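You operate a simulated robot arm through the tools that you are given. There is no shell and no other tool. Be economical: measure what you need, move in short steps, check, and stop when the job is done.

The job below is to be done with a simulated robot arm. You get a single attempt, and the scene is never put back.

TASK
Pull up the blue and the red window bolt in two stages, to 10 NM.
Fine: both to the click at 5 NM first, then both at 10; a knock, a hard press or over 25 NM cracks the pane. Set the dial with the wrench on its post and leave it there; leave the other bolts.

Only the result counts: the job must be done as asked and must still hold three seconds after the hand-in. Knocking over, shifting, dropping, spilling or breaking anything else fails it.

THE ROBOT
A 7-joint arm with a two-finger parallel gripper, fixed in place. Base frame: the origin is at the foot of the arm, x ahead of it, y to its left, z up. Units: mm, rad, N and s.
With the tool pointing down near the work surface it reaches from about 300 to 700 mm from the base axis. Its first joint turns from -1.152 to 1.152 rad. Payload 1.57 kg.
The TCP is the grasp point between the finger pads, 30 mm short of the fingertips. In the tool frame z runs along the fingers and y along their closing line. The gripper opens to 110 mm. The fingers are 24 mm wide and 12 mm thick; the gripper's body (48 by 112 mm) begins 78 mm behind the TCP.
Orientation is told as [roll, pitch, yaw] about the base's x, y, z axes, in that order, counted from this pose: with the fingers straight down and closing along the base's y, the tool's x points along the base's -x, its y along +y and its z along -z.

THE INTERFACE
- The arm moves only by the tool jog_arm. Its argument "steps" is text: rows parted by semicolons, each of 7 numbers parted by spaces: the opening, from 0 (shut) to 1 (fully open), then the shift along the tool's x, y, z in mm, then the turn, a rotation vector about the tool's x, y, z in rad. In form: fingers x y z wx wy wz; .... A call has 1 to 12 rows; each row is the pose to reach, as a shift and turn from the pose commanded when the call began, along the tool's axes at that moment. A row lasts 0.2 s, in which the tool goes at most 50 mm and 0.15 rad; a call with a longer step from one row to the next is refused whole, and so is a gripper value outside its range. Where a pose cannot be reached the arm comes as near as it can. A force on the tool above 40 N (or 10 N above the force at the start of the call, whichever is more), or a blocked arm, ends the call early, and 0.2 s more pass. Each finger travels about 108 mm/s and halts on what it meets, pressing with about 24 N; the grip force reading is that of the motor and also rises with nothing between the fingers. The clock runs only during rows and for 0.2 s after the last one: add rows that repeat a pose to give the fingers time. It gives the time, the measured TCP pose, the force on the tool (base axes), the opening and the grip force at its end, in the units of the frame above (readings bear some noise).
- Cameras (640 x 400 px; columns grow to the right, rows downward): "scene" is fixed at [165.8, -395.3, 1411.3]; the picture's right is [0.77, -0.64, 0.00], its down [-0.37, -0.45, -0.81] and it looks along [0.52, 0.63, -0.58] (base axes); focal length 327 px, centre (320, 200). "wrist" rides on the gripper at [-36, 0, -80] in the tool frame; the picture's right is [0.00, -1.00, 0.00], its down [0.97, 0.00, -0.24] and it looks along [0.24, 0.00, 0.97] (tool axes); focal length 218 px, centre (320, 200). There is no depth. A picture from a camera that has moved, and an enlarged one, comes with that camera's place and axes in the base frame and with its lens. The place of the scene camera against the robot may be out by one fixed shift of up to 12 mm in any direction.
- snapshot(camera): a new picture of that camera. The clock stands still meanwhile.
- zoom(camera, box): a new picture of the part [left, top, right, bottom] of that camera's present view, enlarged. The clock stands still meanwhile.
- hand_in(): hands the job in; it is judged then, once.

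Work in short steps. Places have to be worked out from the pictures, the camera data and where the tool is seen: move nearer, look again, correct. Check each grasp and each placing, and mend what went wrong. You have 120 turns and 76 pictures in all, those below and enlarged ones among them. Open the gripper and draw the arm clear of the work before you hand the job in, unless the task says otherwise.

The tools are called after "Call:" as name(argument=value, ...) on one line, values as JSON. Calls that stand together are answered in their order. jog_arm: Moves the arm, as the interface text tells. Its arguments: {"type":"object","properties":{"steps":{"type":"string"}},"required":["steps"]} The other tools are called the same way: snapshot (camera) takes a picture; zoom (camera, box) takes an enlarged picture of a part of a camera's view; hand_in () hands the job in.

At the start:

```text
clock: 0.0
position: [348.8, -48.6, 1196.0]
ee_rot: [0.001, 0.0, 0.0]
force: [0.0, -0.3, -0.2]
grip_width: 110.1
gripper_force: 0.1
```

scene: 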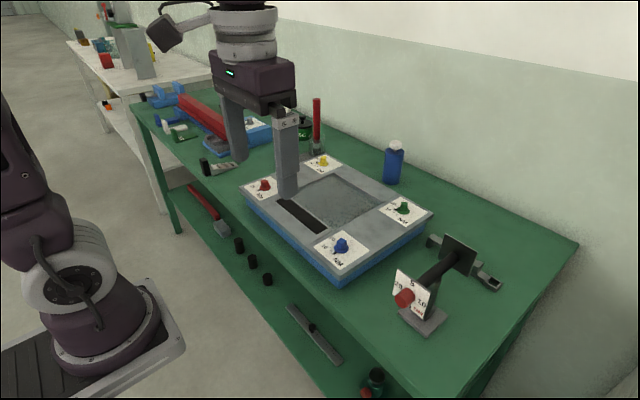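
wrist: 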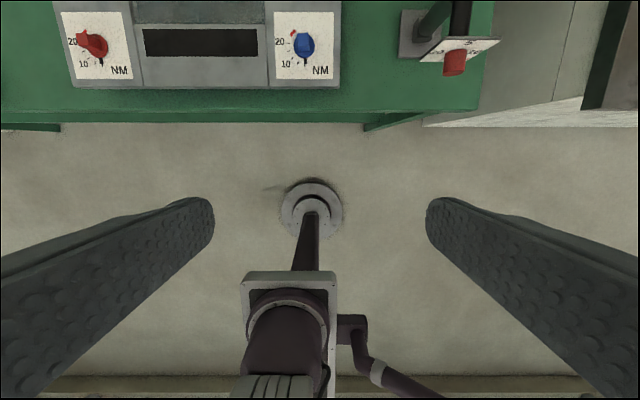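

I start by looking closely at the panel and the wrench post with its dial.

Call:
zoom(camera="scene", box=[370, 210, 530, 340])

Call:
zoom(camera="scene", box=[230, 140, 440, 290])

Call:
zoom(camera="wrist", box=[40, 0, 520, 140])

```text
3.08 times, centred on (450, 275) of scene
camera zoom: at [165.8, -395.3, 1411.3], right [0.77, -0.64, 0.0], down [-0.37, -0.45, -0.81], along [0.52, 0.63, -0.58], focal length 1006 px, centre (-80, -31)
```

zoom: 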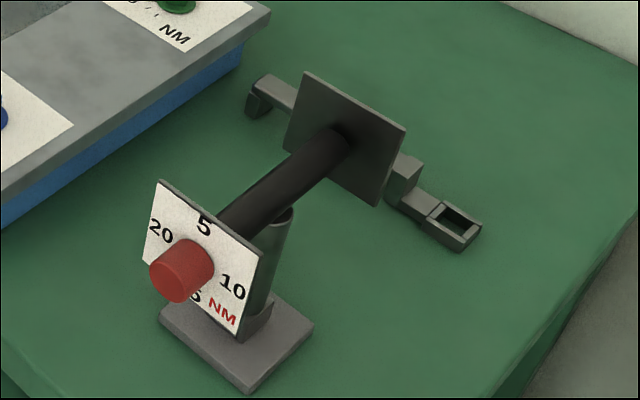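

```text
2.67 times, centred on (335, 215) of scene
camera zoom: at [165.8, -395.3, 1411.3], right [0.77, -0.64, 0.0], down [-0.37, -0.45, -0.81], along [0.52, 0.63, -0.58], focal length 872 px, centre (280, 160)
```

zoom: 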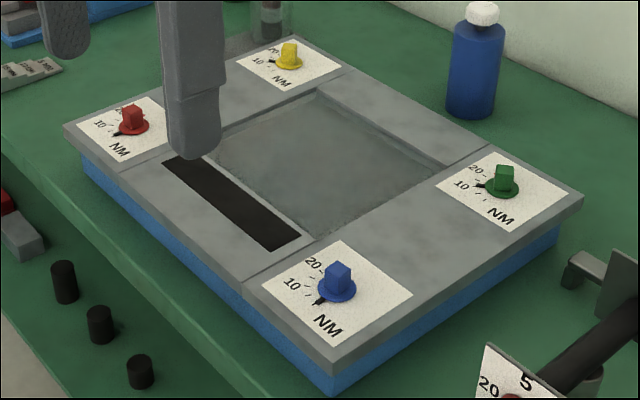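

```text
1.33 times, centred on (280, 70) of wrist
camera zoom: at [384.5, -49.0, 1277.0], right [0.0, -1.0, 0.0], down [-0.97, 0.0, 0.24], along [-0.24, 0.0, -0.97], focal length 291 px, centre (373, 373)
```

zoom: 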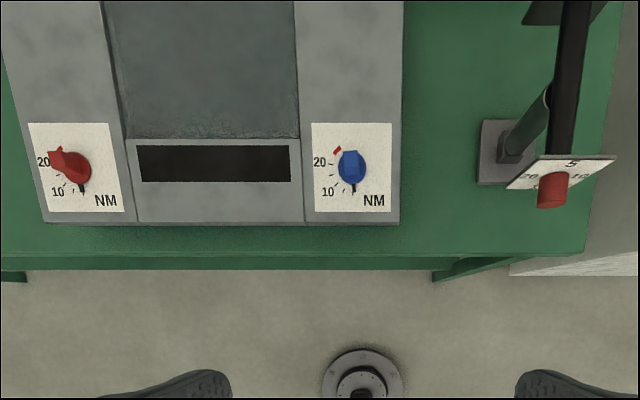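

The wrench seems to lie on a post at about (490, -222, 955), with the blue bolt near (530, -25, 918) and the red near (522, 272, 920). I move high over the wrench to see its shape.

Call:
jog_arm(steps="1 -22 -34 0 0 0 0;1 -44 -68 0 0 0 0;1 -66 -102 0 0 0 0;1 -88 -136 0 0 0 0;1 -111 -171 0 0 0 0;1 -111 -171 0 0 0 0")

Call:
snapshot(camera="wrist")

Call:
snapshot(camera="scene")

```text
clock: 1.4
position: [461.0, -219.3, 1197.1]
ee_rot: [0.0, 0.0, 0.0]
force: [0.0, 0.3, -0.6]
grip_width: 109.9
gripper_force: 0.0
```

```text
70 pictures are left
camera wrist: at [495.9, -220.1, 1276.5], right [0.0, -1.0, 0.0], down [-0.97, 0.0, 0.24], along [-0.24, 0.0, -0.97], focal length 218 px, centre (320, 200)
```

wrist: 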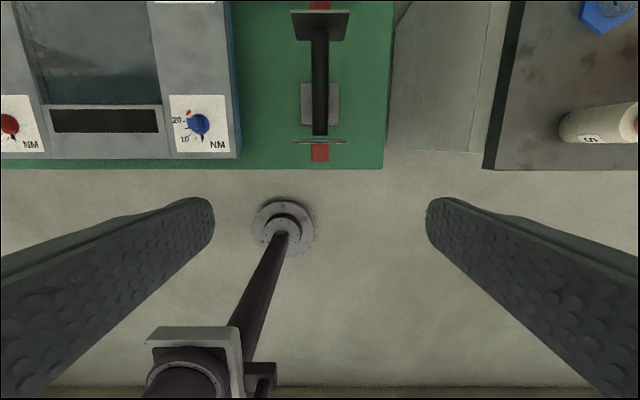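

```text
69 pictures are left
```

scene: 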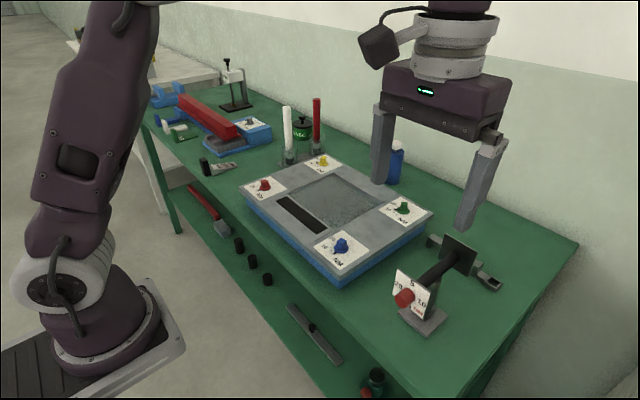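

The wrench lies along x, with more of it beyond the view, so I move farther forward.

Call:
jog_arm(steps="1 -45 0 0 0 0 0;1 -90 0 0 0 0 0;1 -135 0 0 0 0 0;1 -170 0 0 0 0 0;1 -170 0 0 0 0 0")

Call:
snapshot(camera="wrist")

```text
clock: 2.6
position: [571.7, -212.3, 1170.0]
ee_rot: [0.001, 0.001, 0.0]
force: [-0.8, 0.2, 0.0]
grip_width: 110.0
gripper_force: 0.1
out of reach, approached as far as the arm can: row 3, 4, 5
```

```text
68 pictures are left
camera wrist: at [606.8, -212.7, 1249.4], right [0.0, -1.0, 0.0], down [-0.97, 0.0, 0.24], along [-0.24, 0.0, -0.97], focal length 218 px, centre (320, 200)
```

wrist: 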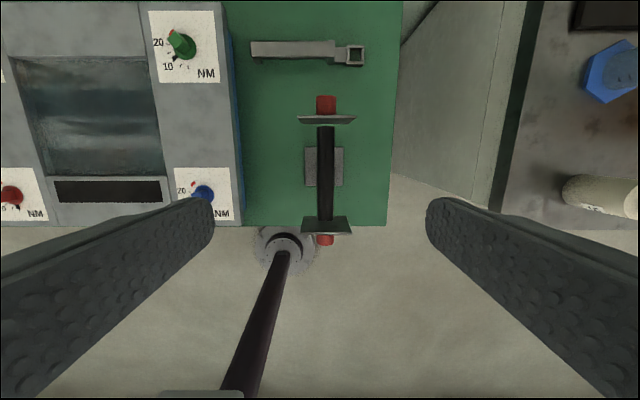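

There is a separate flat bar with a square ring on the table, behind the post device. I enlarge both.

Call:
zoom(camera="wrist", box=[230, 20, 410, 140])

Call:
zoom(camera="wrist", box=[270, 90, 390, 260])

Call:
zoom(camera="scene", box=[385, 220, 515, 340])

```text
3.33 times, centred on (320, 80) of wrist
camera zoom: at [606.8, -212.7, 1249.4], right [0.0, -1.0, 0.0], down [-0.97, 0.0, 0.24], along [-0.24, 0.0, -0.97], focal length 728 px, centre (320, 600)
```

zoom: 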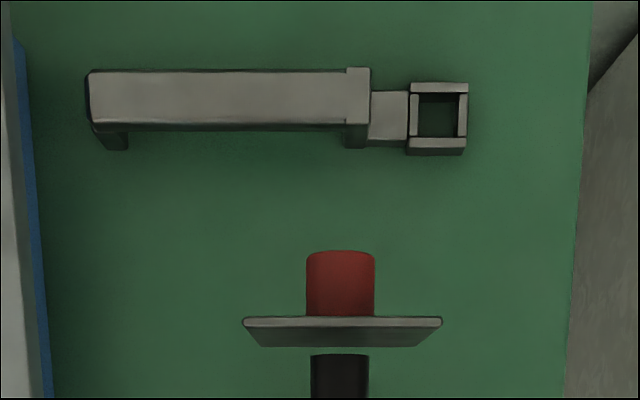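

```text
2.35 times, centred on (330, 175) of wrist
camera zoom: at [606.8, -212.7, 1249.4], right [0.0, -1.0, 0.0], down [-0.97, 0.0, 0.24], along [-0.24, 0.0, -0.97], focal length 514 px, centre (296, 259)
```

zoom: 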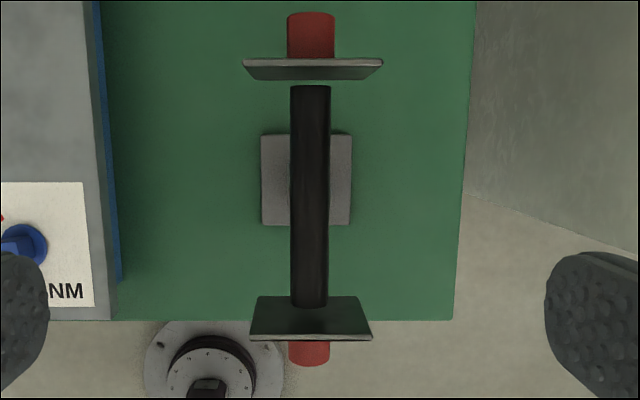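

```text
3.33 times, centred on (450, 280) of scene
camera zoom: at [165.8, -395.3, 1411.3], right [0.77, -0.64, 0.0], down [-0.37, -0.45, -0.81], along [0.52, 0.63, -0.58], focal length 1090 px, centre (-113, -67)
```

zoom: 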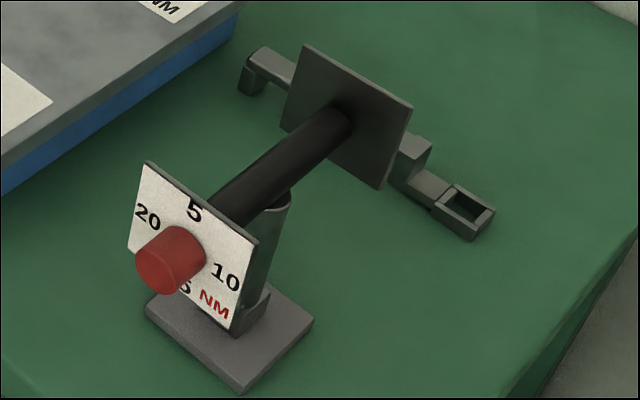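

I also check the rest of the bench for anything that could be the dial wrench.

Call:
zoom(camera="scene", box=[130, 50, 350, 190])

Call:
zoom(camera="scene", box=[180, 180, 400, 398])

```text
2.86 times, centred on (240, 120) of scene
camera zoom: at [165.8, -395.3, 1411.3], right [0.77, -0.64, 0.0], down [-0.37, -0.45, -0.81], along [0.52, 0.63, -0.58], focal length 934 px, centre (549, 429)
```

zoom: 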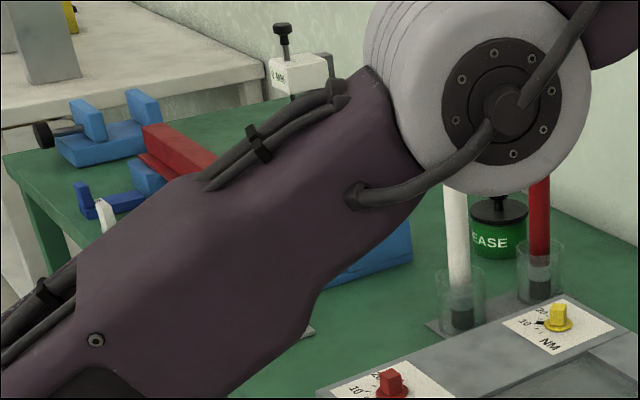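

```text
1.83 times, centred on (290, 289) of scene
camera zoom: at [165.8, -395.3, 1411.3], right [0.77, -0.64, 0.0], down [-0.37, -0.45, -0.81], along [0.52, 0.63, -0.58], focal length 600 px, centre (375, 37)
```

zoom: 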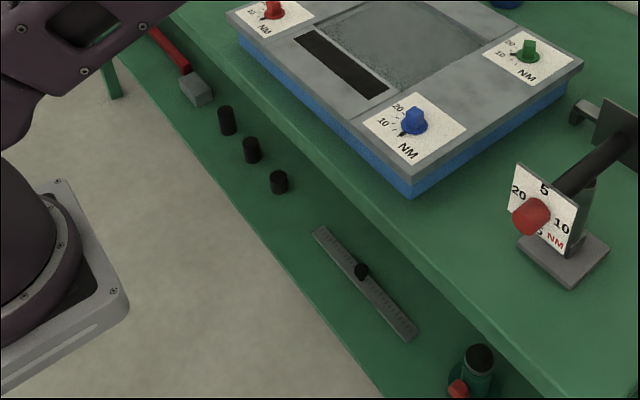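

I want to see the far end of the post device, so I go lower beside it and yaw so the wrist camera looks back at it.

Call:
jog_arm(steps="0.6 -5 11 17 0 0 -0.14;0.3 -15 22 34 0 0 -0.28;0.1 -25 33 51 0 0 -0.42;0.1 -35 44 68 0 0 -0.56;0.1 -45 55 85 0 0 -0.7;0.1 -55 66 102 0 0 -0.84;0.1 -65 77 119 0 0 -0.98;0.1 -78 82 130 0 0 -1.1;0.1 -78 82 130 0 0 -1.1")

Call:
snapshot(camera="wrist")

```text
clock: 4.6
position: [649.5, -130.6, 1040.4]
ee_rot: [0.0, 0.0, 1.101]
force: [0.0, -0.1, 0.2]
grip_width: 10.8
gripper_force: 0.1
```

```text
62 pictures are left
camera wrist: at [664.9, -98.9, 1120.2], right [0.89, -0.45, 0.0], down [-0.44, -0.87, 0.24], along [-0.11, -0.21, -0.97], focal length 218 px, centre (320, 200)
```

wrist: 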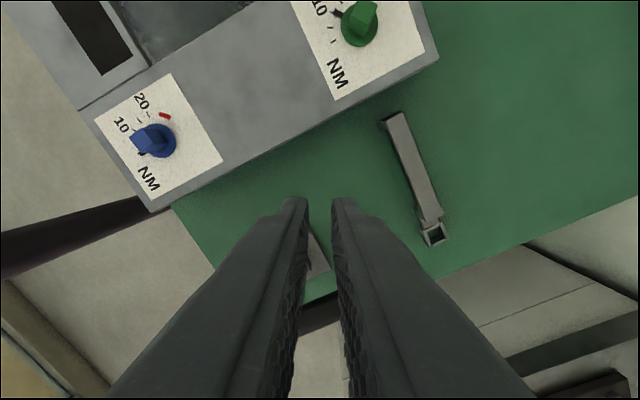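

The closed fingers block the view, so I open them and tilt the camera toward the wrench while rising a little.

Call:
jog_arm(steps="0.4 0 0 -8 0 0.12 0;0.7 0 0 -15 0 0.24 0;1 0 0 -22 0 0.36 0;1 0 0 -30 0 0.48 0;1 0 0 -30 0 0.55 0;1 0 0 -30 0 0.55 0")

Call:
snapshot(camera="wrist")

```text
clock: 6.0
position: [623.5, -121.0, 1069.3]
ee_rot: [0.0, 0.55, 1.098]
force: [0.4, 0.7, 0.1]
grip_width: 109.8
gripper_force: 0.1
out of reach, approached as far as the arm can: row 2, 3, 4, 5, 6
```

```text
61 pictures are left
camera wrist: at [656.5, -56.4, 1118.7], right [0.89, -0.45, 0.0], down [-0.32, -0.63, 0.71], along [-0.32, -0.63, -0.7], focal length 218 px, centre (320, 200)
```

wrist: 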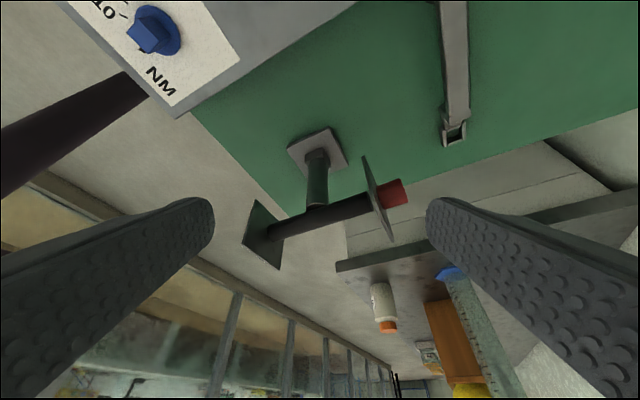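

I enlarge the far end of the device to see what that red part is.

Call:
zoom(camera="wrist", box=[230, 110, 430, 280])

```text
2.35 times, centred on (330, 195) of wrist
camera zoom: at [656.5, -56.4, 1118.7], right [0.89, -0.45, 0.0], down [-0.32, -0.63, 0.71], along [-0.32, -0.63, -0.7], focal length 514 px, centre (296, 212)
```

zoom: 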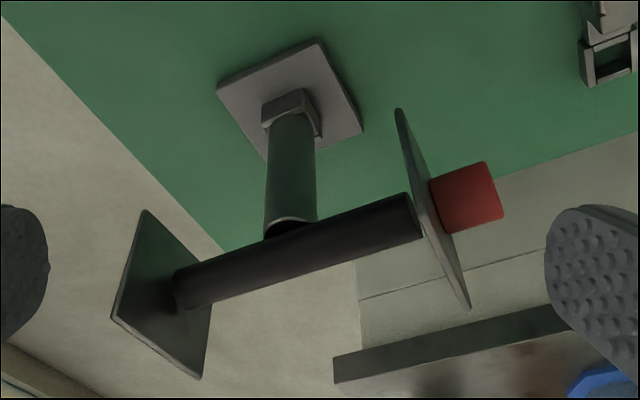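

Now it is clear: this is a T-handle torque wrench (vertical shaft with a square socket on the base peg, black crossbar handle, dials at the handle ends). I look closely at the dial.

Call:
zoom(camera="scene", box=[390, 262, 440, 318])

Call:
zoom(camera="scene", box=[320, 225, 370, 270])

```text
7.14 times, centred on (415, 290) of scene
camera zoom: at [165.8, -395.3, 1411.3], right [0.77, -0.64, 0.0], down [-0.37, -0.45, -0.81], along [0.52, 0.63, -0.58], focal length 2336 px, centre (-359, -443)
```

zoom: 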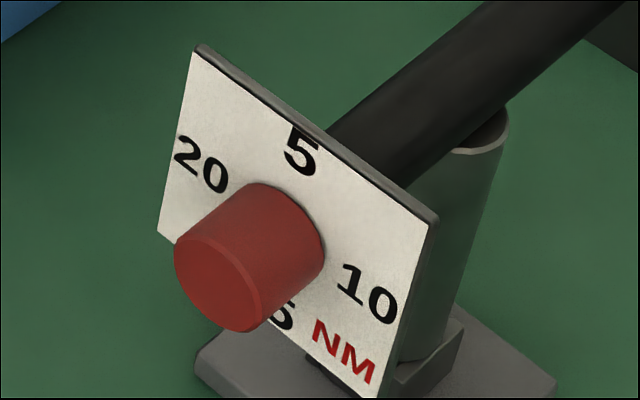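

```text
8.89 times, centred on (345, 248) of scene
camera zoom: at [165.8, -395.3, 1411.3], right [0.77, -0.64, 0.0], down [-0.37, -0.45, -0.81], along [0.52, 0.63, -0.58], focal length 2907 px, centre (98, -222)
```

zoom: 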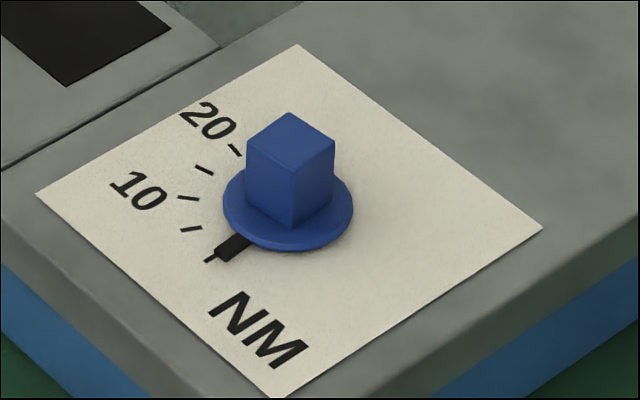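

No pointer is visible on the knob from here, so I will look at the dial from the front. First I undo the tilt, then move back towards the base.

Call:
jog_arm(steps="1 0 0 -5 0 -0.14 0;0.8 0 0 -10 0 -0.28 0;0.6 0 0 -15 0 -0.42 0;0.5 0 0 -20 0 -0.55 0;0.5 0 0 -20 0 -0.55 0")

Call:
jog_arm(steps="0.5 0 0 -40 0 0 0.14;0.5 20 20 -75 0 0 0.28;0.5 44 42 -80 0 0 0.42;0.5 68 64 -80 0 0 0.56;0.5 95 86 -80 0 0 0.7;0.5 122 108 -80 0 0 0.84;0.5 150 130 -80 0 0 0.98;0.5 170 152 -80 0 0 1.1;0.5 189 173 -80 0 0 1.1;0.5 189 173 -80 0 0 1.1")

```text
clock: 7.2
position: [628.4, -112.4, 1086.6]
ee_rot: [-0.001, -0.001, 1.099]
force: [-1.2, -0.3, 0.6]
grip_width: 54.8
gripper_force: 0.0
```

```text
clock: 9.4
position: [388.1, -201.1, 1166.2]
ee_rot: [0.0, 0.0, -0.001]
force: [0.1, -0.2, 0.3]
grip_width: 55.1
gripper_force: 0.0
```

Now I pitch the tool forward and lower so the wrist camera faces the near dial.

Call:
jog_arm(steps="0.5 2 -3 18 0 -0.15 0;0.5 4 -6 36 0 -0.3 0;0.5 6 -9 54 0 -0.45 0;0.5 8 -12 72 0 -0.6 0;0.5 10 -15 90 0 -0.75 0;0.5 12 -18 108 0 -0.9 0;0.5 14 -20 126 0 -1.05 0;0.5 15 -20 140 0 -1.2 0;0.5 15 -20 140 0 -1.2 0")

Call:
snapshot(camera="wrist")

```text
clock: 11.4
position: [373.8, -225.5, 1026.5]
ee_rot: [0.056, -1.203, -0.059]
force: [-0.3, -0.6, -0.6]
grip_width: 55.1
gripper_force: 0.2
out of reach, approached as far as the arm can: row 8, 9
```

```text
57 pictures are left
camera wrist: at [311.9, -226.1, 1088.9], right [-0.01, -1.0, -0.02], down [-0.57, 0.02, -0.82], along [0.82, 0.01, -0.57], focal length 218 px, centre (320, 200)
```

wrist: 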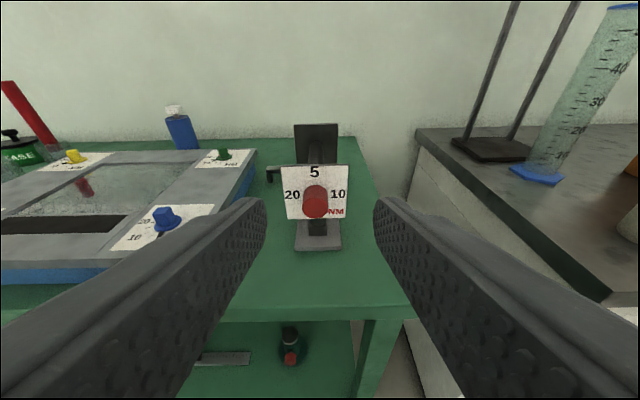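

Call:
zoom(camera="wrist", box=[270, 155, 360, 255])

```text
4.00 times, centred on (315, 205) of wrist
camera zoom: at [311.9, -226.1, 1088.9], right [-0.01, -1.0, -0.02], down [-0.57, 0.02, -0.82], along [0.82, 0.01, -0.57], focal length 873 px, centre (340, 180)
```

zoom: 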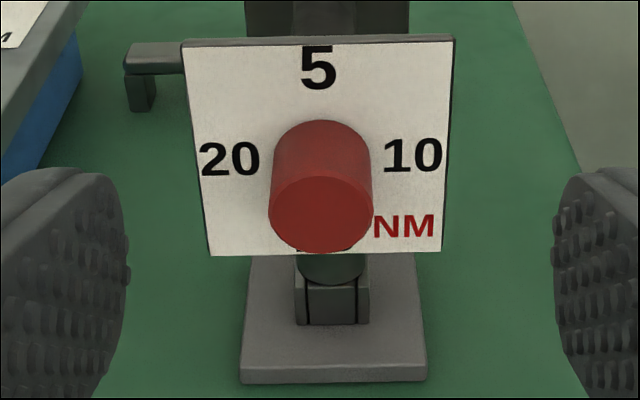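

The dial reads 5 (top), 10 (right), 15 (bottom), 20 (left), and any pointer may be hidden under the knob. I lower the camera for a more level view.

Call:
jog_arm(steps="0.5 21 0 8 0 0 0;0.5 42 0 16 0 0 0;0.5 63 0 24 0 -0.05 0;0.5 84 0 30 0 -0.1 0;0.5 84 0 30 0 -0.1 0")

Call:
zoom(camera="wrist", box=[240, 100, 400, 220])

```text
clock: 12.6
position: [400.3, -255.6, 947.5]
ee_rot: [0.007, -1.297, -0.007]
force: [-0.1, 0.8, 0.8]
grip_width: 55.1
gripper_force: 0.1
out of reach, approached as far as the arm can: row 2, 3, 4, 5
```

```text
3.33 times, centred on (320, 160) of wrist
camera zoom: at [333.0, -255.3, 1003.7], right [0.0, -1.0, 0.0], down [-0.49, 0.0, -0.87], along [0.87, 0.0, -0.49], focal length 728 px, centre (320, 333)
```

zoom: 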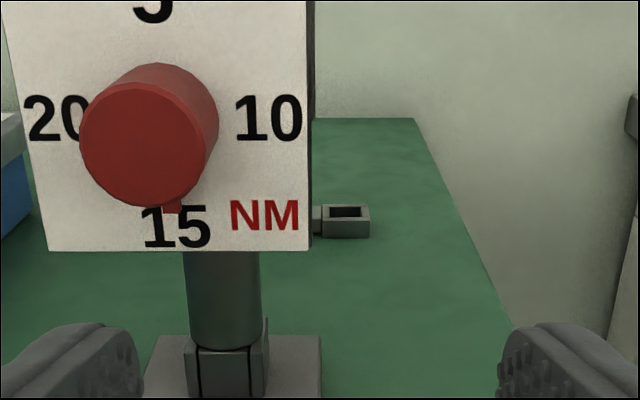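

The red pointer sits at 15. The knob face centre works out to about (474, -220, 966) and the knob is about 24 mm across. I line the tool up horizontally on the knob axis, staying back from it.

Call:
jog_arm(steps="0.5 -7 9 6 0 -0.07 0;0.5 -13 18 12 0 -0.14 0;0.5 -19 27 18 0 -0.21 0;0.5 -26 35.6 24 0 -0.274 0;0.5 -26 35.6 24 0 -0.274 0")

Call:
snapshot(camera="wrist")

```text
clock: 13.8
position: [463.1, -259.4, 980.9]
ee_rot: [2.78, -1.568, -2.78]
force: [-14.3, -0.4, 9.1]
grip_width: 55.5
gripper_force: 0.3
out of reach, approached as far as the arm can: row 1, 2, 3, 4, 5
```

```text
54 pictures are left
camera wrist: at [382.0, -258.8, 1016.7], right [0.0, -1.0, 0.0], down [-0.24, 0.0, -0.97], along [0.97, 0.0, -0.24], focal length 218 px, centre (320, 200)
```

wrist: 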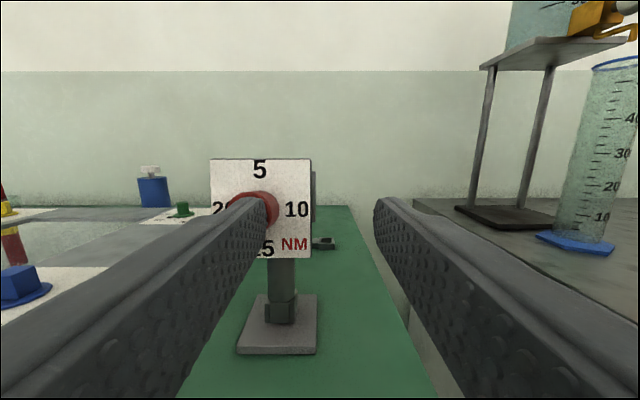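

The arm drifted to the reach-limit edge and the left finger is touching the knob, so I back off straight away.

Call:
jog_arm(steps="0.5 0 -6 0 0 0 0;0.5 0 -10 -15 0 0.05 0;0.5 -10 -10 -30 0 0.15 0;0.5 -30 -10 -40 0 0.25 0;0.5 -50 -10 -40 0 0.35 0")

Call:
zoom(camera="scene", box=[350, 200, 520, 350])

```text
clock: 15.0
position: [421.7, -267.7, 1032.1]
ee_rot: [0.0, -1.222, 0.0]
force: [-0.3, 0.2, 0.1]
grip_width: 55.2
gripper_force: 0.1
```

```text
2.67 times, centred on (435, 275) of scene
camera zoom: at [165.8, -395.4, 1411.3], right [0.77, -0.64, 0.0], down [-0.37, -0.45, -0.81], along [0.52, 0.63, -0.58], focal length 872 px, centre (13, 0)
```

zoom: 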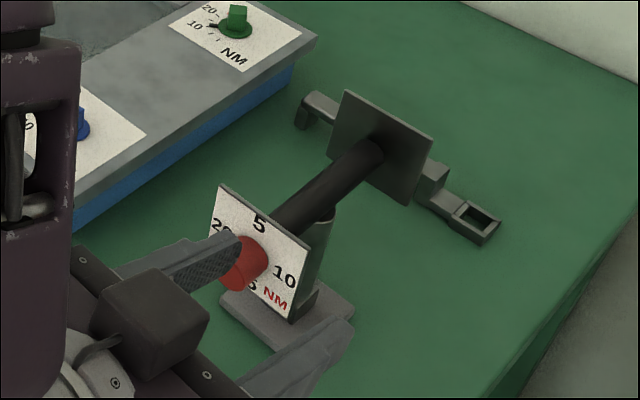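

The wrench still stands properly. A horizontal approach is badly conditioned here, so I will grip the knob from above and turn it by rolling the tool about x. First I go upright above it.

Call:
jog_arm(steps="0.5 -16 0 -9 0 0.14 0;0.5 -32 0 -18 0 0.28 0;0.5 -48 10 -27 0 0.42 0;0.5 -62 20 -33 0 0.56 0;0.5 -62 30 -33 0 0.7 0;0.5 -62 40 -33 0 0.84 0;0.5 -62 47 -33 0 0.98 0;0.5 -62 47 -33 0 1.12 0;0.5 -62 47 -33 0 1.222 0;0.5 -62 47 -33 0 1.222 0")

Call:
snapshot(camera="wrist")

```text
clock: 17.2
position: [413.0, -220.8, 1100.8]
ee_rot: [0.001, 0.0, -0.002]
force: [-0.8, -0.3, -0.5]
grip_width: 55.1
gripper_force: 0.0
```

```text
52 pictures are left
camera wrist: at [448.2, -221.4, 1180.4], right [0.0, -1.0, 0.0], down [-0.97, 0.0, 0.24], along [-0.24, 0.0, -0.97], focal length 218 px, centre (320, 200)
```

wrist: 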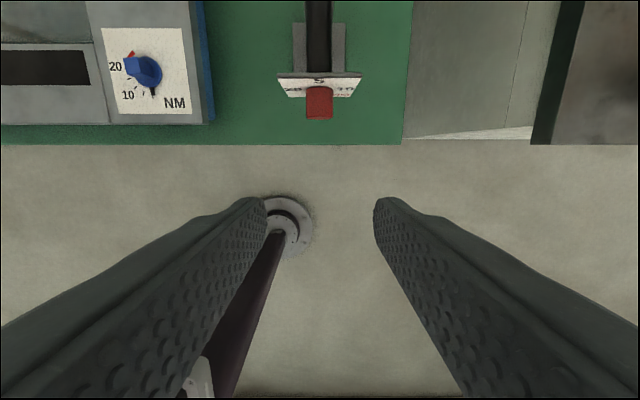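

The knob is centred at y = -221, its face at x = 474 and the plate at x ≈ 500. I move to a standoff rolled 45°, ready to come in along the tool axis.

Call:
jog_arm(steps="0.5 -11 -9 13 -0.14 0 0;0.5 -22 -19 26 -0.28 0 0;0.5 -33 -28 39 -0.42 0 0;0.5 -44 -38 52 -0.56 0 0;0.5 -55 -47 65 -0.7 0 0;0.5 -66 -57 78 -0.785 0 0;0.5 -66 -57 78 -0.785 0 0")

Call:
snapshot(camera="wrist")

```text
clock: 18.8
position: [475.8, -271.9, 1021.8]
ee_rot: [0.778, 0.017, 0.023]
force: [0.2, 0.1, 0.4]
grip_width: 54.9
gripper_force: 0.0
out of reach, approached as far as the arm can: row 6, 7
```

```text
51 pictures are left
camera wrist: at [513.2, -326.9, 1077.5], right [0.01, -0.71, -0.7], down [-0.96, -0.19, 0.19], along [-0.27, 0.68, -0.69], focal length 218 px, centre (320, 200)
```

wrist: 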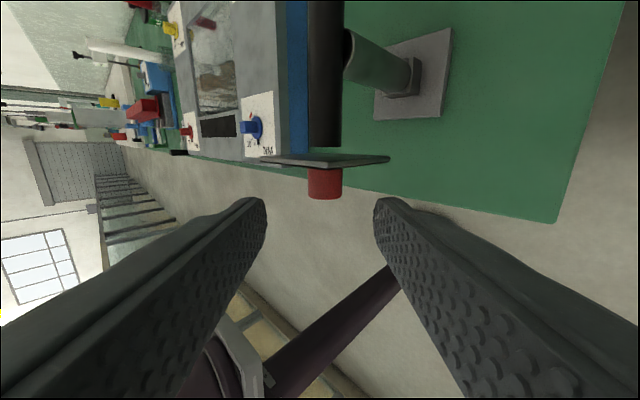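

The knob lies between the fingers with about a 3 mm sideways offset. I advance along the tool axis onto it, with open fingers.

Call:
jog_arm(steps="0.5 -1 -1 20 0 0 0;0.5 -2 -2 40 0 0 0;0.5 -3 -3 58 0 0 0;0.5 -3 -3 75 0 0 0;0.5 -3 -3 75 0 0 0")

Call:
snapshot(camera="wrist")

```text
clock: 20.0
position: [478.1, -218.5, 964.9]
ee_rot: [0.785, -0.002, 0.001]
force: [1.8, -1.6, 0.2]
grip_width: 55.0
gripper_force: 0.1
```

```text
50 pictures are left
camera wrist: at [514.0, -276.4, 1022.6], right [0.0, -0.71, -0.71], down [-0.97, -0.17, 0.17], along [-0.24, 0.69, -0.69], focal length 218 px, centre (320, 200)
```

wrist: 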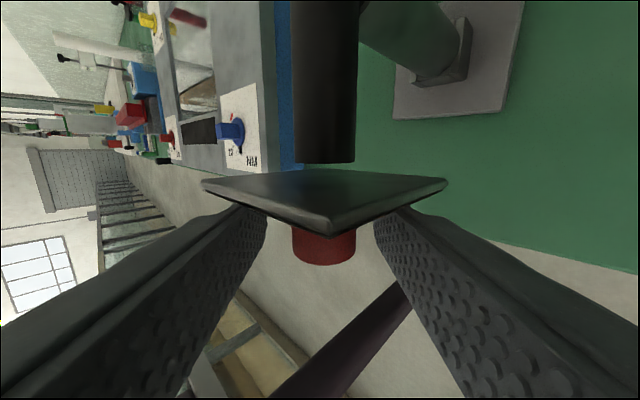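

Clear of the plate, with the knob central. I close on the knob.

Call:
jog_arm(steps="0.35 0 -1 0 0 0 0;0.25 0 -1 0 0 0 0;0.1 0 -1 0 0 0 0;0.1 0 -1 0 0 0 0")

```text
clock: 21.0
position: [477.9, -220.3, 964.7]
ee_rot: [0.784, -0.002, -0.001]
force: [2.1, 0.4, 0.1]
grip_width: 23.7
gripper_force: 23.4
```

Firmly gripped (23.7 mm wide, low force). I turn counter-clockwise by about 0.7 rad first and check.

Call:
jog_arm(steps="0.1 0 0 0 0.12 0 0;0.1 0 0 0 0.26 0 0;0.1 0 0 0 0.4 0 0;0.1 0 0 0 0.54 0 0;0.1 0 0 0 0.68 0 0;0.1 0 0 0 0.785 0 0")

Call:
zoom(camera="scene", box=[370, 230, 470, 340])

```text
clock: 22.4
position: [478.4, -220.1, 966.8]
ee_rot: [-0.001, -0.002, 0.001]
force: [2.3, 1.0, 1.0]
grip_width: 23.9
gripper_force: 23.7
```

```text
3.64 times, centred on (420, 285) of scene
camera zoom: at [165.8, -395.3, 1411.3], right [0.77, -0.64, 0.0], down [-0.37, -0.45, -0.81], along [0.52, 0.63, -0.58], focal length 1189 px, centre (-44, -109)
```

zoom: 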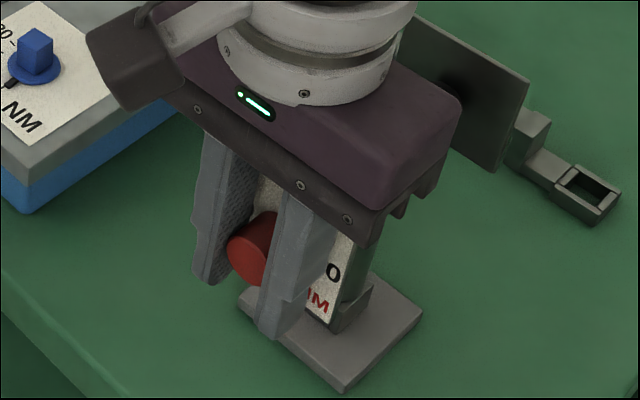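

Turned smoothly. I continue another 45° past vertical (and a bit more if reachable).

Call:
jog_arm(steps="0.1 0 0 0 0.14 0 0;0.1 0 0 0 0.28 0 0;0.1 0 0 0 0.42 0 0;0.1 0 0 0 0.56 0 0;0.1 0 0 0 0.7 0 0;0.1 0 0 0 0.785 0 0")

```text
clock: 23.8
position: [479.0, -221.2, 965.3]
ee_rot: [-0.786, -0.003, 0.001]
force: [-0.2, 0.2, 0.4]
grip_width: 23.7
gripper_force: 23.4
```

A quarter turn is done. I open in place (27 mm clearance beats the knob and pointer), roll back around the knob axis, and look.

Call:
jog_arm(steps="0.5 0 0 0 0 0 0;0.5 0 0 0 0 0 0;0.5 0 0 0 -0.15 0 0;0.5 0 0 0 -0.3 0 0;0.5 0 0 0 -0.45 0 0;0.5 0 0 0 -0.6 0 0;0.5 0 0 0 -0.75 0 0;0.5 0 0 0 -0.9 0 0;0.5 0 0 0 -1.05 0 0;0.5 0 0 0 -1.2 0 0;0.5 0 0 0 -1.35 0 0;0.5 0 0 0 -1.5 0 0")

Call:
zoom(camera="scene", box=[370, 230, 470, 340])

```text
clock: 26.4
position: [478.0, -220.7, 965.3]
ee_rot: [0.718, -0.004, 0.0]
force: [-0.5, -0.4, 0.1]
grip_width: 55.1
gripper_force: 0.2
```

```text
3.64 times, centred on (420, 285) of scene
camera zoom: at [165.8, -395.3, 1411.3], right [0.77, -0.64, 0.0], down [-0.37, -0.45, -0.81], along [0.52, 0.63, -0.58], focal length 1189 px, centre (-44, -109)
```

zoom: 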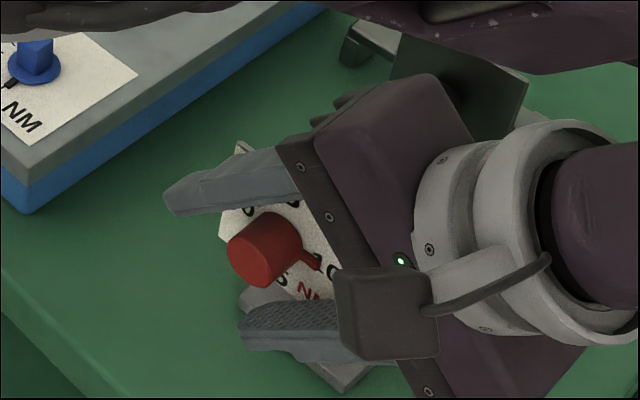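

The pointer now aims at 10. I grip again and make the next quarter turn toward 5.

Call:
jog_arm(steps="0.3 0 0 0 0 0 0;0.1 0 0 0 0 0 0;0.1 0 0 0 0 0 0;0.1 0 0 0 0.14 0 0;0.1 0 0 0 0.28 0 0;0.1 0 0 0 0.42 0 0;0.1 0 0 0 0.56 0 0;0.1 0 0 0 0.7 0 0;0.1 0 0 0 0.84 0 0;0.1 0 0 0 0.98 0 0;0.1 0 0 0 1.12 0 0;0.1 0 0 0 1.26 0 0")

Call:
jog_arm(steps="0.1 0 0 0 0.1 0 0;0.1 0 0 0 0.2 0 0;0.1 0 0 0 0.313 0 0;0.1 0 0 0 0.313 0 0;0.5 0 0 0 0.313 0 0;0.5 0 0 0 0.313 0 0")

Call:
zoom(camera="scene", box=[370, 230, 470, 340])

```text
clock: 29.0
position: [479.4, -221.3, 965.7]
ee_rot: [-0.545, -0.003, -0.002]
force: [-1.8, 0.0, -0.4]
grip_width: 23.7
gripper_force: 23.7
```

```text
clock: 30.4
position: [477.9, -220.5, 966.0]
ee_rot: [-0.858, -0.001, 0.0]
force: [-1.1, -0.2, -0.6]
grip_width: 55.0
gripper_force: 0.0
```

```text
3.64 times, centred on (420, 285) of scene
camera zoom: at [165.8, -395.3, 1411.3], right [0.77, -0.64, 0.0], down [-0.37, -0.45, -0.81], along [0.52, 0.63, -0.58], focal length 1189 px, centre (-44, -109)
```

zoom: 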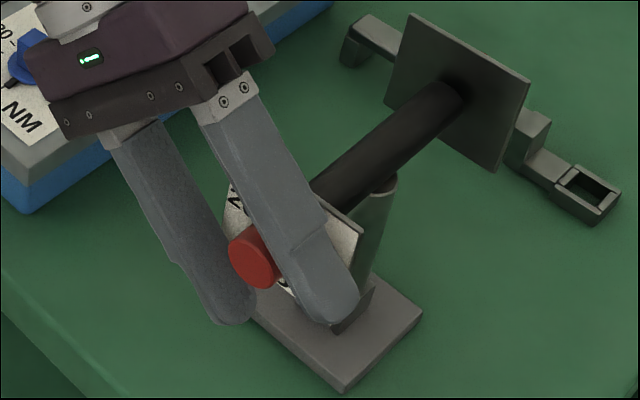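

I back away along the tool axis to see the dial unobstructed.

Call:
jog_arm(steps="0.5 0 0 -25 0 0 0;0.5 0 0 -50 0 0 0;0.5 0 0 -75 0 0 0;0.5 0 0 -100 0.1 0 0;0.5 0 0 -120 0.2 0 0")

Call:
zoom(camera="scene", box=[370, 230, 470, 340])

```text
clock: 31.6
position: [478.3, -129.9, 1045.1]
ee_rot: [-1.06, -0.005, -0.002]
force: [0.5, -0.1, -0.6]
grip_width: 55.0
gripper_force: 0.1
```

```text
3.64 times, centred on (420, 285) of scene
camera zoom: at [165.8, -395.3, 1411.3], right [0.77, -0.64, 0.0], down [-0.37, -0.45, -0.81], along [0.52, 0.63, -0.58], focal length 1189 px, centre (-44, -109)
```

zoom: 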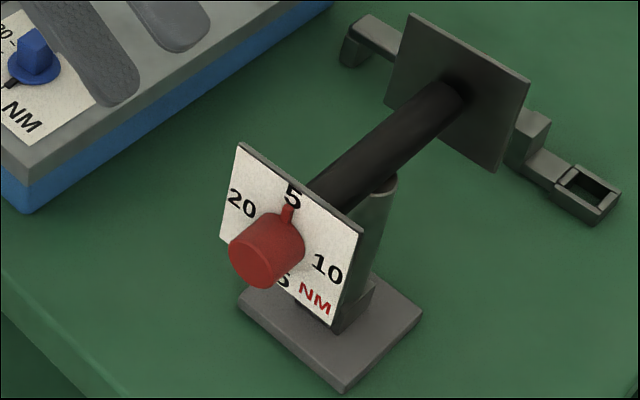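

The dial is at 5 and the plates stay fixed. Next I level the tool and move above the handle to measure it.

Call:
jog_arm(steps="0.5 0 -10 -6 -0.14 0 0;0.5 0 -20 -12 -0.28 0 0;0.5 0 -35 -20 -0.42 0 0;0.5 0 -35 -20 -0.56 0 0;0.5 0 -35 -20 -0.7 0 0;0.5 0 -35 -20 -0.84 0 0;0.5 0 -35 -20 -0.98 0 0;0.5 0 -35 -20 -1.06 0 0")

Call:
jog_arm(steps="0.5 -16 -18 -5 0 0 0;0.5 -32 -36 -10 0 0 0;0.5 -48 -54 -15 0 0 0;0.5 -64 -72 -20 0 0 0;0.5 -72 -90 -25 0 0 0;0.5 -72 -90 -25 0 0 0")

Call:
snapshot(camera="wrist")

```text
clock: 33.4
position: [478.3, -130.2, 1084.2]
ee_rot: [0.002, -0.003, 0.001]
force: [-0.6, -0.6, 0.1]
grip_width: 55.0
gripper_force: 0.0
```

```text
clock: 34.8
position: [550.7, -219.5, 1109.6]
ee_rot: [0.003, -0.002, -0.002]
force: [-0.2, -0.2, 0.4]
grip_width: 54.9
gripper_force: 0.1
```

```text
45 pictures are left
camera wrist: at [586.1, -220.3, 1189.9], right [0.0, -1.0, 0.0], down [-0.97, 0.0, 0.24], along [-0.24, 0.0, -0.97], focal length 218 px, centre (320, 200)
```

wrist: 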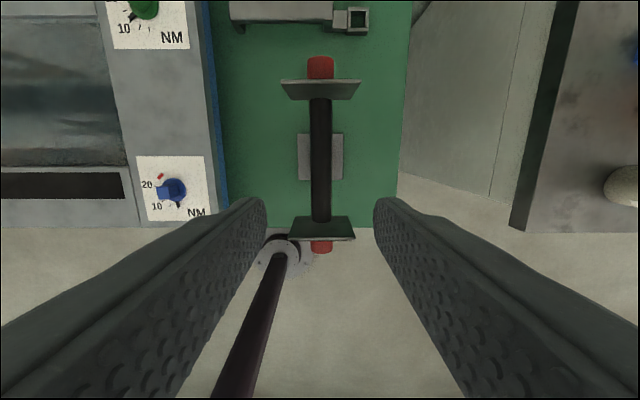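

The handle axis is at y ≈ -221, with the shaft at x ≈ 569, a barrel about 22 mm across and a shaft about 25 mm. I descend to TCP z ≈ 987, so the tips end just above the shaft, and grip the barrel at its centre.

Call:
jog_arm(steps="0.5 -9 0 30 0 0 0;0.5 -18 -1.5 60 0 0 0;0.5 -18 -1.5 85 0 0 0;0.5 -18 -1.5 105 0 0 0;0.5 -18 -1.5 118 0 0 0;0.5 -18 -1.5 122 0 0 0;0.5 -18 -1.5 122 0 0 0")

Call:
snapshot(camera="wrist")

Call:
zoom(camera="scene", box=[370, 180, 510, 330])

```text
clock: 36.4
position: [567.6, -220.4, 986.7]
ee_rot: [0.002, -0.002, -0.002]
force: [-0.3, -0.4, -0.8]
grip_width: 54.8
gripper_force: 0.0
```

```text
44 pictures are left
camera wrist: at [603.8, -220.9, 1067.4], right [0.0, -1.0, 0.0], down [-0.97, 0.0, 0.24], along [-0.24, 0.0, -0.97], focal length 218 px, centre (320, 200)
```

wrist: 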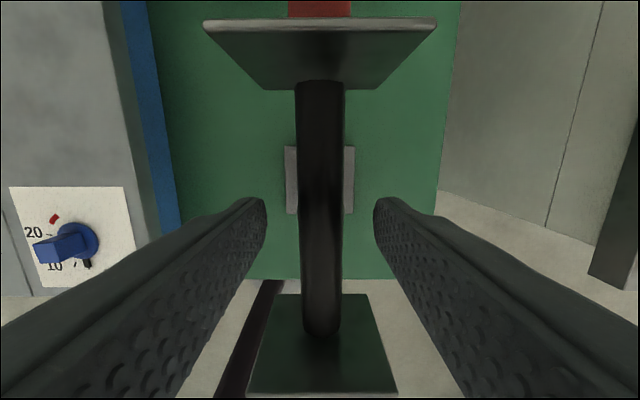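

```text
2.67 times, centred on (440, 255) of scene
camera zoom: at [165.8, -395.3, 1411.3], right [0.77, -0.64, 0.0], down [-0.37, -0.45, -0.81], along [0.52, 0.63, -0.58], focal length 872 px, centre (0, 53)
```

zoom: 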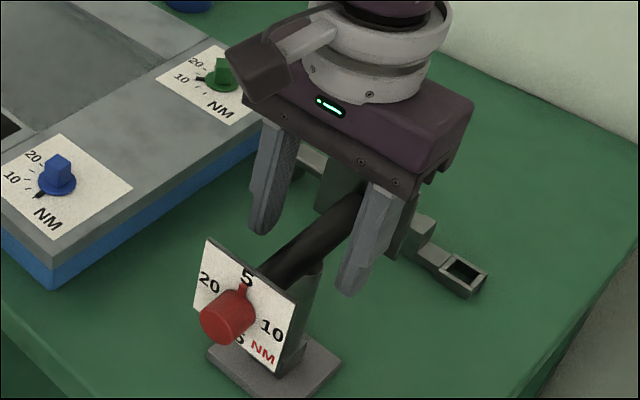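

The barrel is centred between the fingers. I close on it, then lift 5 mm to test.

Call:
jog_arm(steps="0.35 0 0 0 0 0 0;0.2 0 0 0 0 0 0;0.05 0 0 0 0 0 0;0.05 0 0 0 0 0 0;0.05 0 0 0 0 0 0")

Call:
jog_arm(steps="0.05 0 0 -5 0 0 0;0.05 0 0 -10 0 0 0;0.05 0 0 -10 0 0 0")

Call:
zoom(camera="scene", box=[370, 180, 510, 330])

```text
clock: 37.6
position: [567.2, -220.9, 986.8]
ee_rot: [0.001, 0.0, 0.001]
force: [-1.3, -1.4, 0.4]
grip_width: 21.8
gripper_force: 23.8
```

```text
clock: 38.4
position: [569.5, -220.4, 996.8]
ee_rot: [0.003, -0.002, 0.001]
force: [-0.3, -0.5, -6.3]
grip_width: 21.7
gripper_force: 24.2
```

```text
2.67 times, centred on (440, 255) of scene
camera zoom: at [165.9, -395.4, 1411.3], right [0.77, -0.64, 0.0], down [-0.37, -0.45, -0.81], along [0.52, 0.63, -0.58], focal length 872 px, centre (0, 53)
```

zoom: 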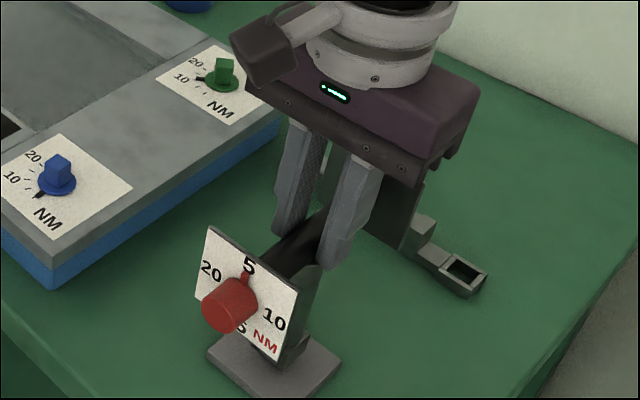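

Lifting works (about 6 N of weight). I lift a further 60 mm and check that the socket is clear.

Call:
jog_arm(steps="0.05 0 0 -12 0 0 0;0.05 0 0 -26 0 0 0;0.05 0 0 -42 0 0 0;0.05 0 0 -60 0 0 0;0.05 0 0 -75 0 0 0;0.05 0 0 -75 0 0 0")

Call:
zoom(camera="scene", box=[360, 160, 500, 330])

Call:
snapshot(camera="wrist")

```text
clock: 39.8
position: [568.6, -221.0, 1073.2]
ee_rot: [0.002, -0.002, 0.002]
force: [0.0, -0.7, -5.9]
grip_width: 21.7
gripper_force: 23.7
```

```text
2.35 times, centred on (430, 245) of scene
camera zoom: at [165.9, -395.4, 1411.3], right [0.77, -0.64, 0.0], down [-0.37, -0.45, -0.81], along [0.52, 0.63, -0.58], focal length 770 px, centre (61, 94)
```

zoom: 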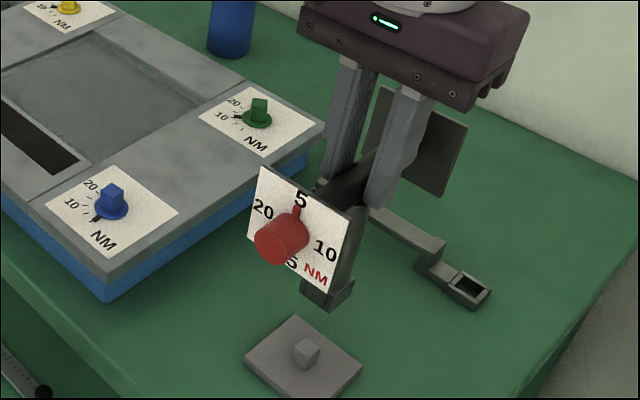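

```text
40 pictures are left
camera wrist: at [603.8, -221.0, 1152.7], right [0.0, -1.0, 0.0], down [-0.97, 0.0, 0.24], along [-0.24, 0.0, -0.97], focal length 218 px, centre (320, 200)
```

wrist: 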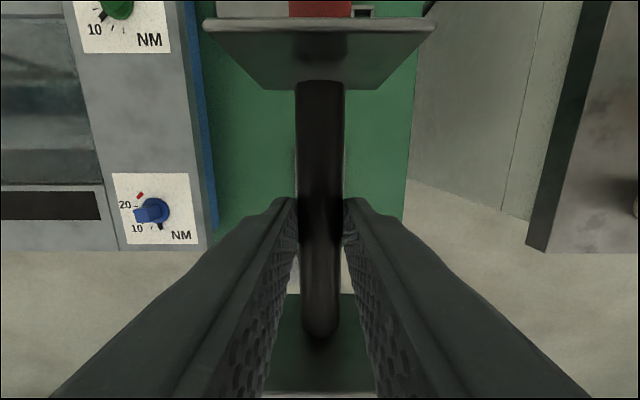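

The socket is clear and a square peg stands on the base. I lift more and shift nearer the blue bolt to measure it with the wrist camera.

Call:
jog_arm(steps="0.05 0 0 -20 0 0 0;0.05 5 20 -37 0 0 0;0.05 10 45 -37 0 0 0;0.05 15 70 -37 0 0 0;0.05 20 95 -37 0 0 0;0.05 25 110 -37 0 0 0;0.05 25 110 -37 0 0 0")

Call:
zoom(camera="wrist", box=[130, 120, 290, 280])

Call:
zoom(camera="scene", box=[310, 150, 470, 330])

```text
clock: 41.4
position: [543.8, -110.8, 1110.2]
ee_rot: [0.002, -0.002, 0.001]
force: [-0.3, -0.4, -5.5]
grip_width: 21.7
gripper_force: 23.8
```

```text
2.50 times, centred on (210, 200) of wrist
camera zoom: at [579.2, -111.2, 1189.6], right [0.0, -1.0, 0.0], down [-0.97, 0.0, 0.24], along [-0.24, 0.0, -0.97], focal length 546 px, centre (595, 200)
```

zoom: 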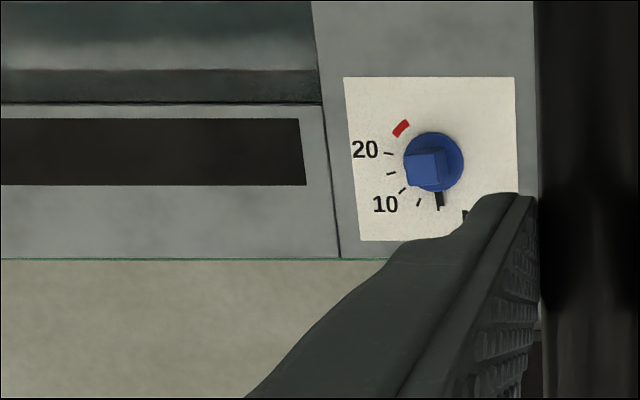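

```text
2.22 times, centred on (390, 240) of scene
camera zoom: at [165.9, -395.3, 1411.3], right [0.77, -0.64, 0.0], down [-0.37, -0.45, -0.81], along [0.52, 0.63, -0.58], focal length 727 px, centre (164, 111)
```

zoom: 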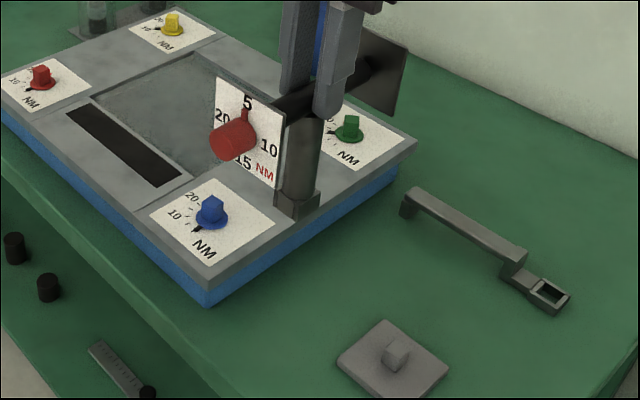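

Blue's flange comes out near (530, -26, 905). For mm accuracy I look almost straight down at it, then I'll measure the empty peg the same way so that errors cancel.

Call:
jog_arm(steps="0.05 17 14 0 0 0 0;0.05 34 28 0 0 0 0;0.05 50 41 0 0 0 0;0.05 50 41 0 0 0 0")

Call:
zoom(camera="wrist", box=[230, 96, 330, 196])

Call:
jog_arm(steps="0.05 -10 -40 0 0 0 0;0.05 -20 -80 0 0 0 0;0.05 -30 -120 0 0 0 0;0.05 -39 -160 0 0 0 0;0.05 -39 -195 0 0 0 0;0.05 -39 -195 0 0 0 0")

Call:
zoom(camera="wrist", box=[230, 96, 330, 196])

```text
clock: 42.4
position: [493.3, -69.5, 1109.1]
ee_rot: [0.001, -0.002, 0.0]
force: [-0.5, -0.1, -7.1]
grip_width: 21.6
gripper_force: 24.4
```

```text
4.00 times, centred on (280, 146) of wrist
camera zoom: at [529.1, -69.8, 1189.8], right [0.0, -1.0, 0.0], down [-0.97, 0.0, 0.24], along [-0.24, 0.0, -0.97], focal length 873 px, centre (480, 416)
```

zoom: 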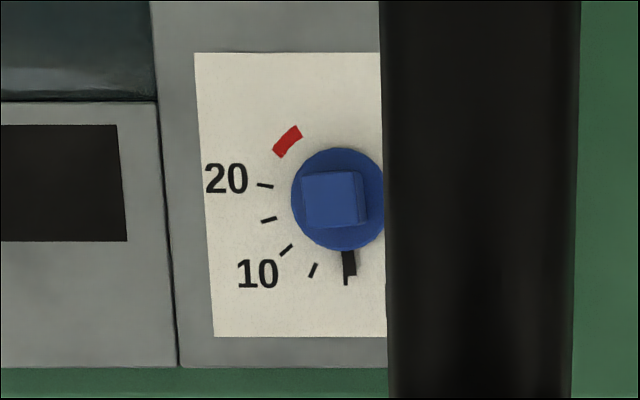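

```text
clock: 43.8
position: [533.2, -266.4, 1111.0]
ee_rot: [0.001, -0.001, 0.0]
force: [-0.3, 0.7, -5.3]
grip_width: 21.5
gripper_force: 23.7
```

```text
4.00 times, centred on (280, 146) of wrist
camera zoom: at [568.7, -265.8, 1190.2], right [0.0, -1.0, 0.0], down [-0.97, 0.0, 0.24], along [-0.24, 0.0, -0.97], focal length 873 px, centre (480, 416)
```

zoom: 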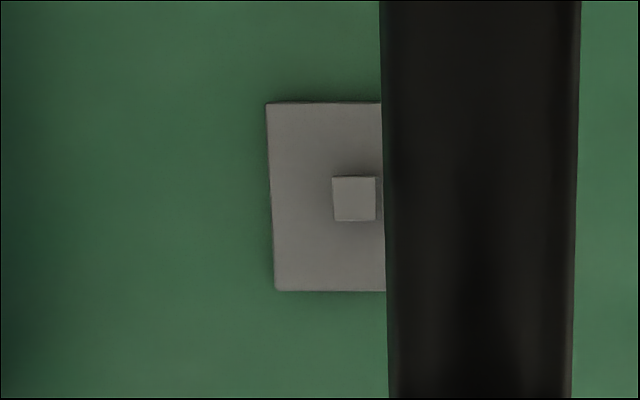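

The peg measures (569.4, -221.5), which matches the grip, and the blue bolt (529, -26) with its square perhaps 4-5° counter-clockwise. I go back for a sharper look at the bolt's orientation.

Call:
jog_arm(steps="0.05 10 40 0 0 0 0;0.05 20 80 0 0 0 0;0.05 30 120 0 0 0 0;0.05 40 160 8 0 0 0;0.05 40 197 16 0 0 0;0.05 40 197 21 0 0 0;0.05 40 197 21 0 0 0")

Call:
zoom(camera="wrist", box=[250, 110, 310, 170])

```text
clock: 45.4
position: [490.8, -68.7, 1088.4]
ee_rot: [0.001, -0.002, 0.001]
force: [0.0, -0.7, -5.8]
grip_width: 21.7
gripper_force: 23.9
```

```text
6.67 times, centred on (280, 140) of wrist
camera zoom: at [527.1, -68.8, 1167.7], right [0.0, -1.0, 0.0], down [-0.97, 0.0, 0.24], along [-0.24, 0.0, -0.97], focal length 1455 px, centre (587, 600)
```

zoom: 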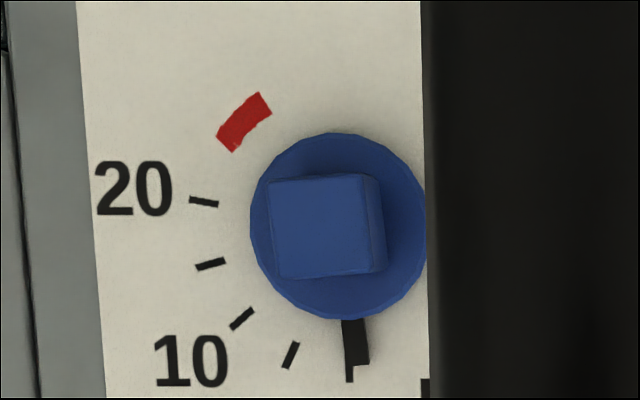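

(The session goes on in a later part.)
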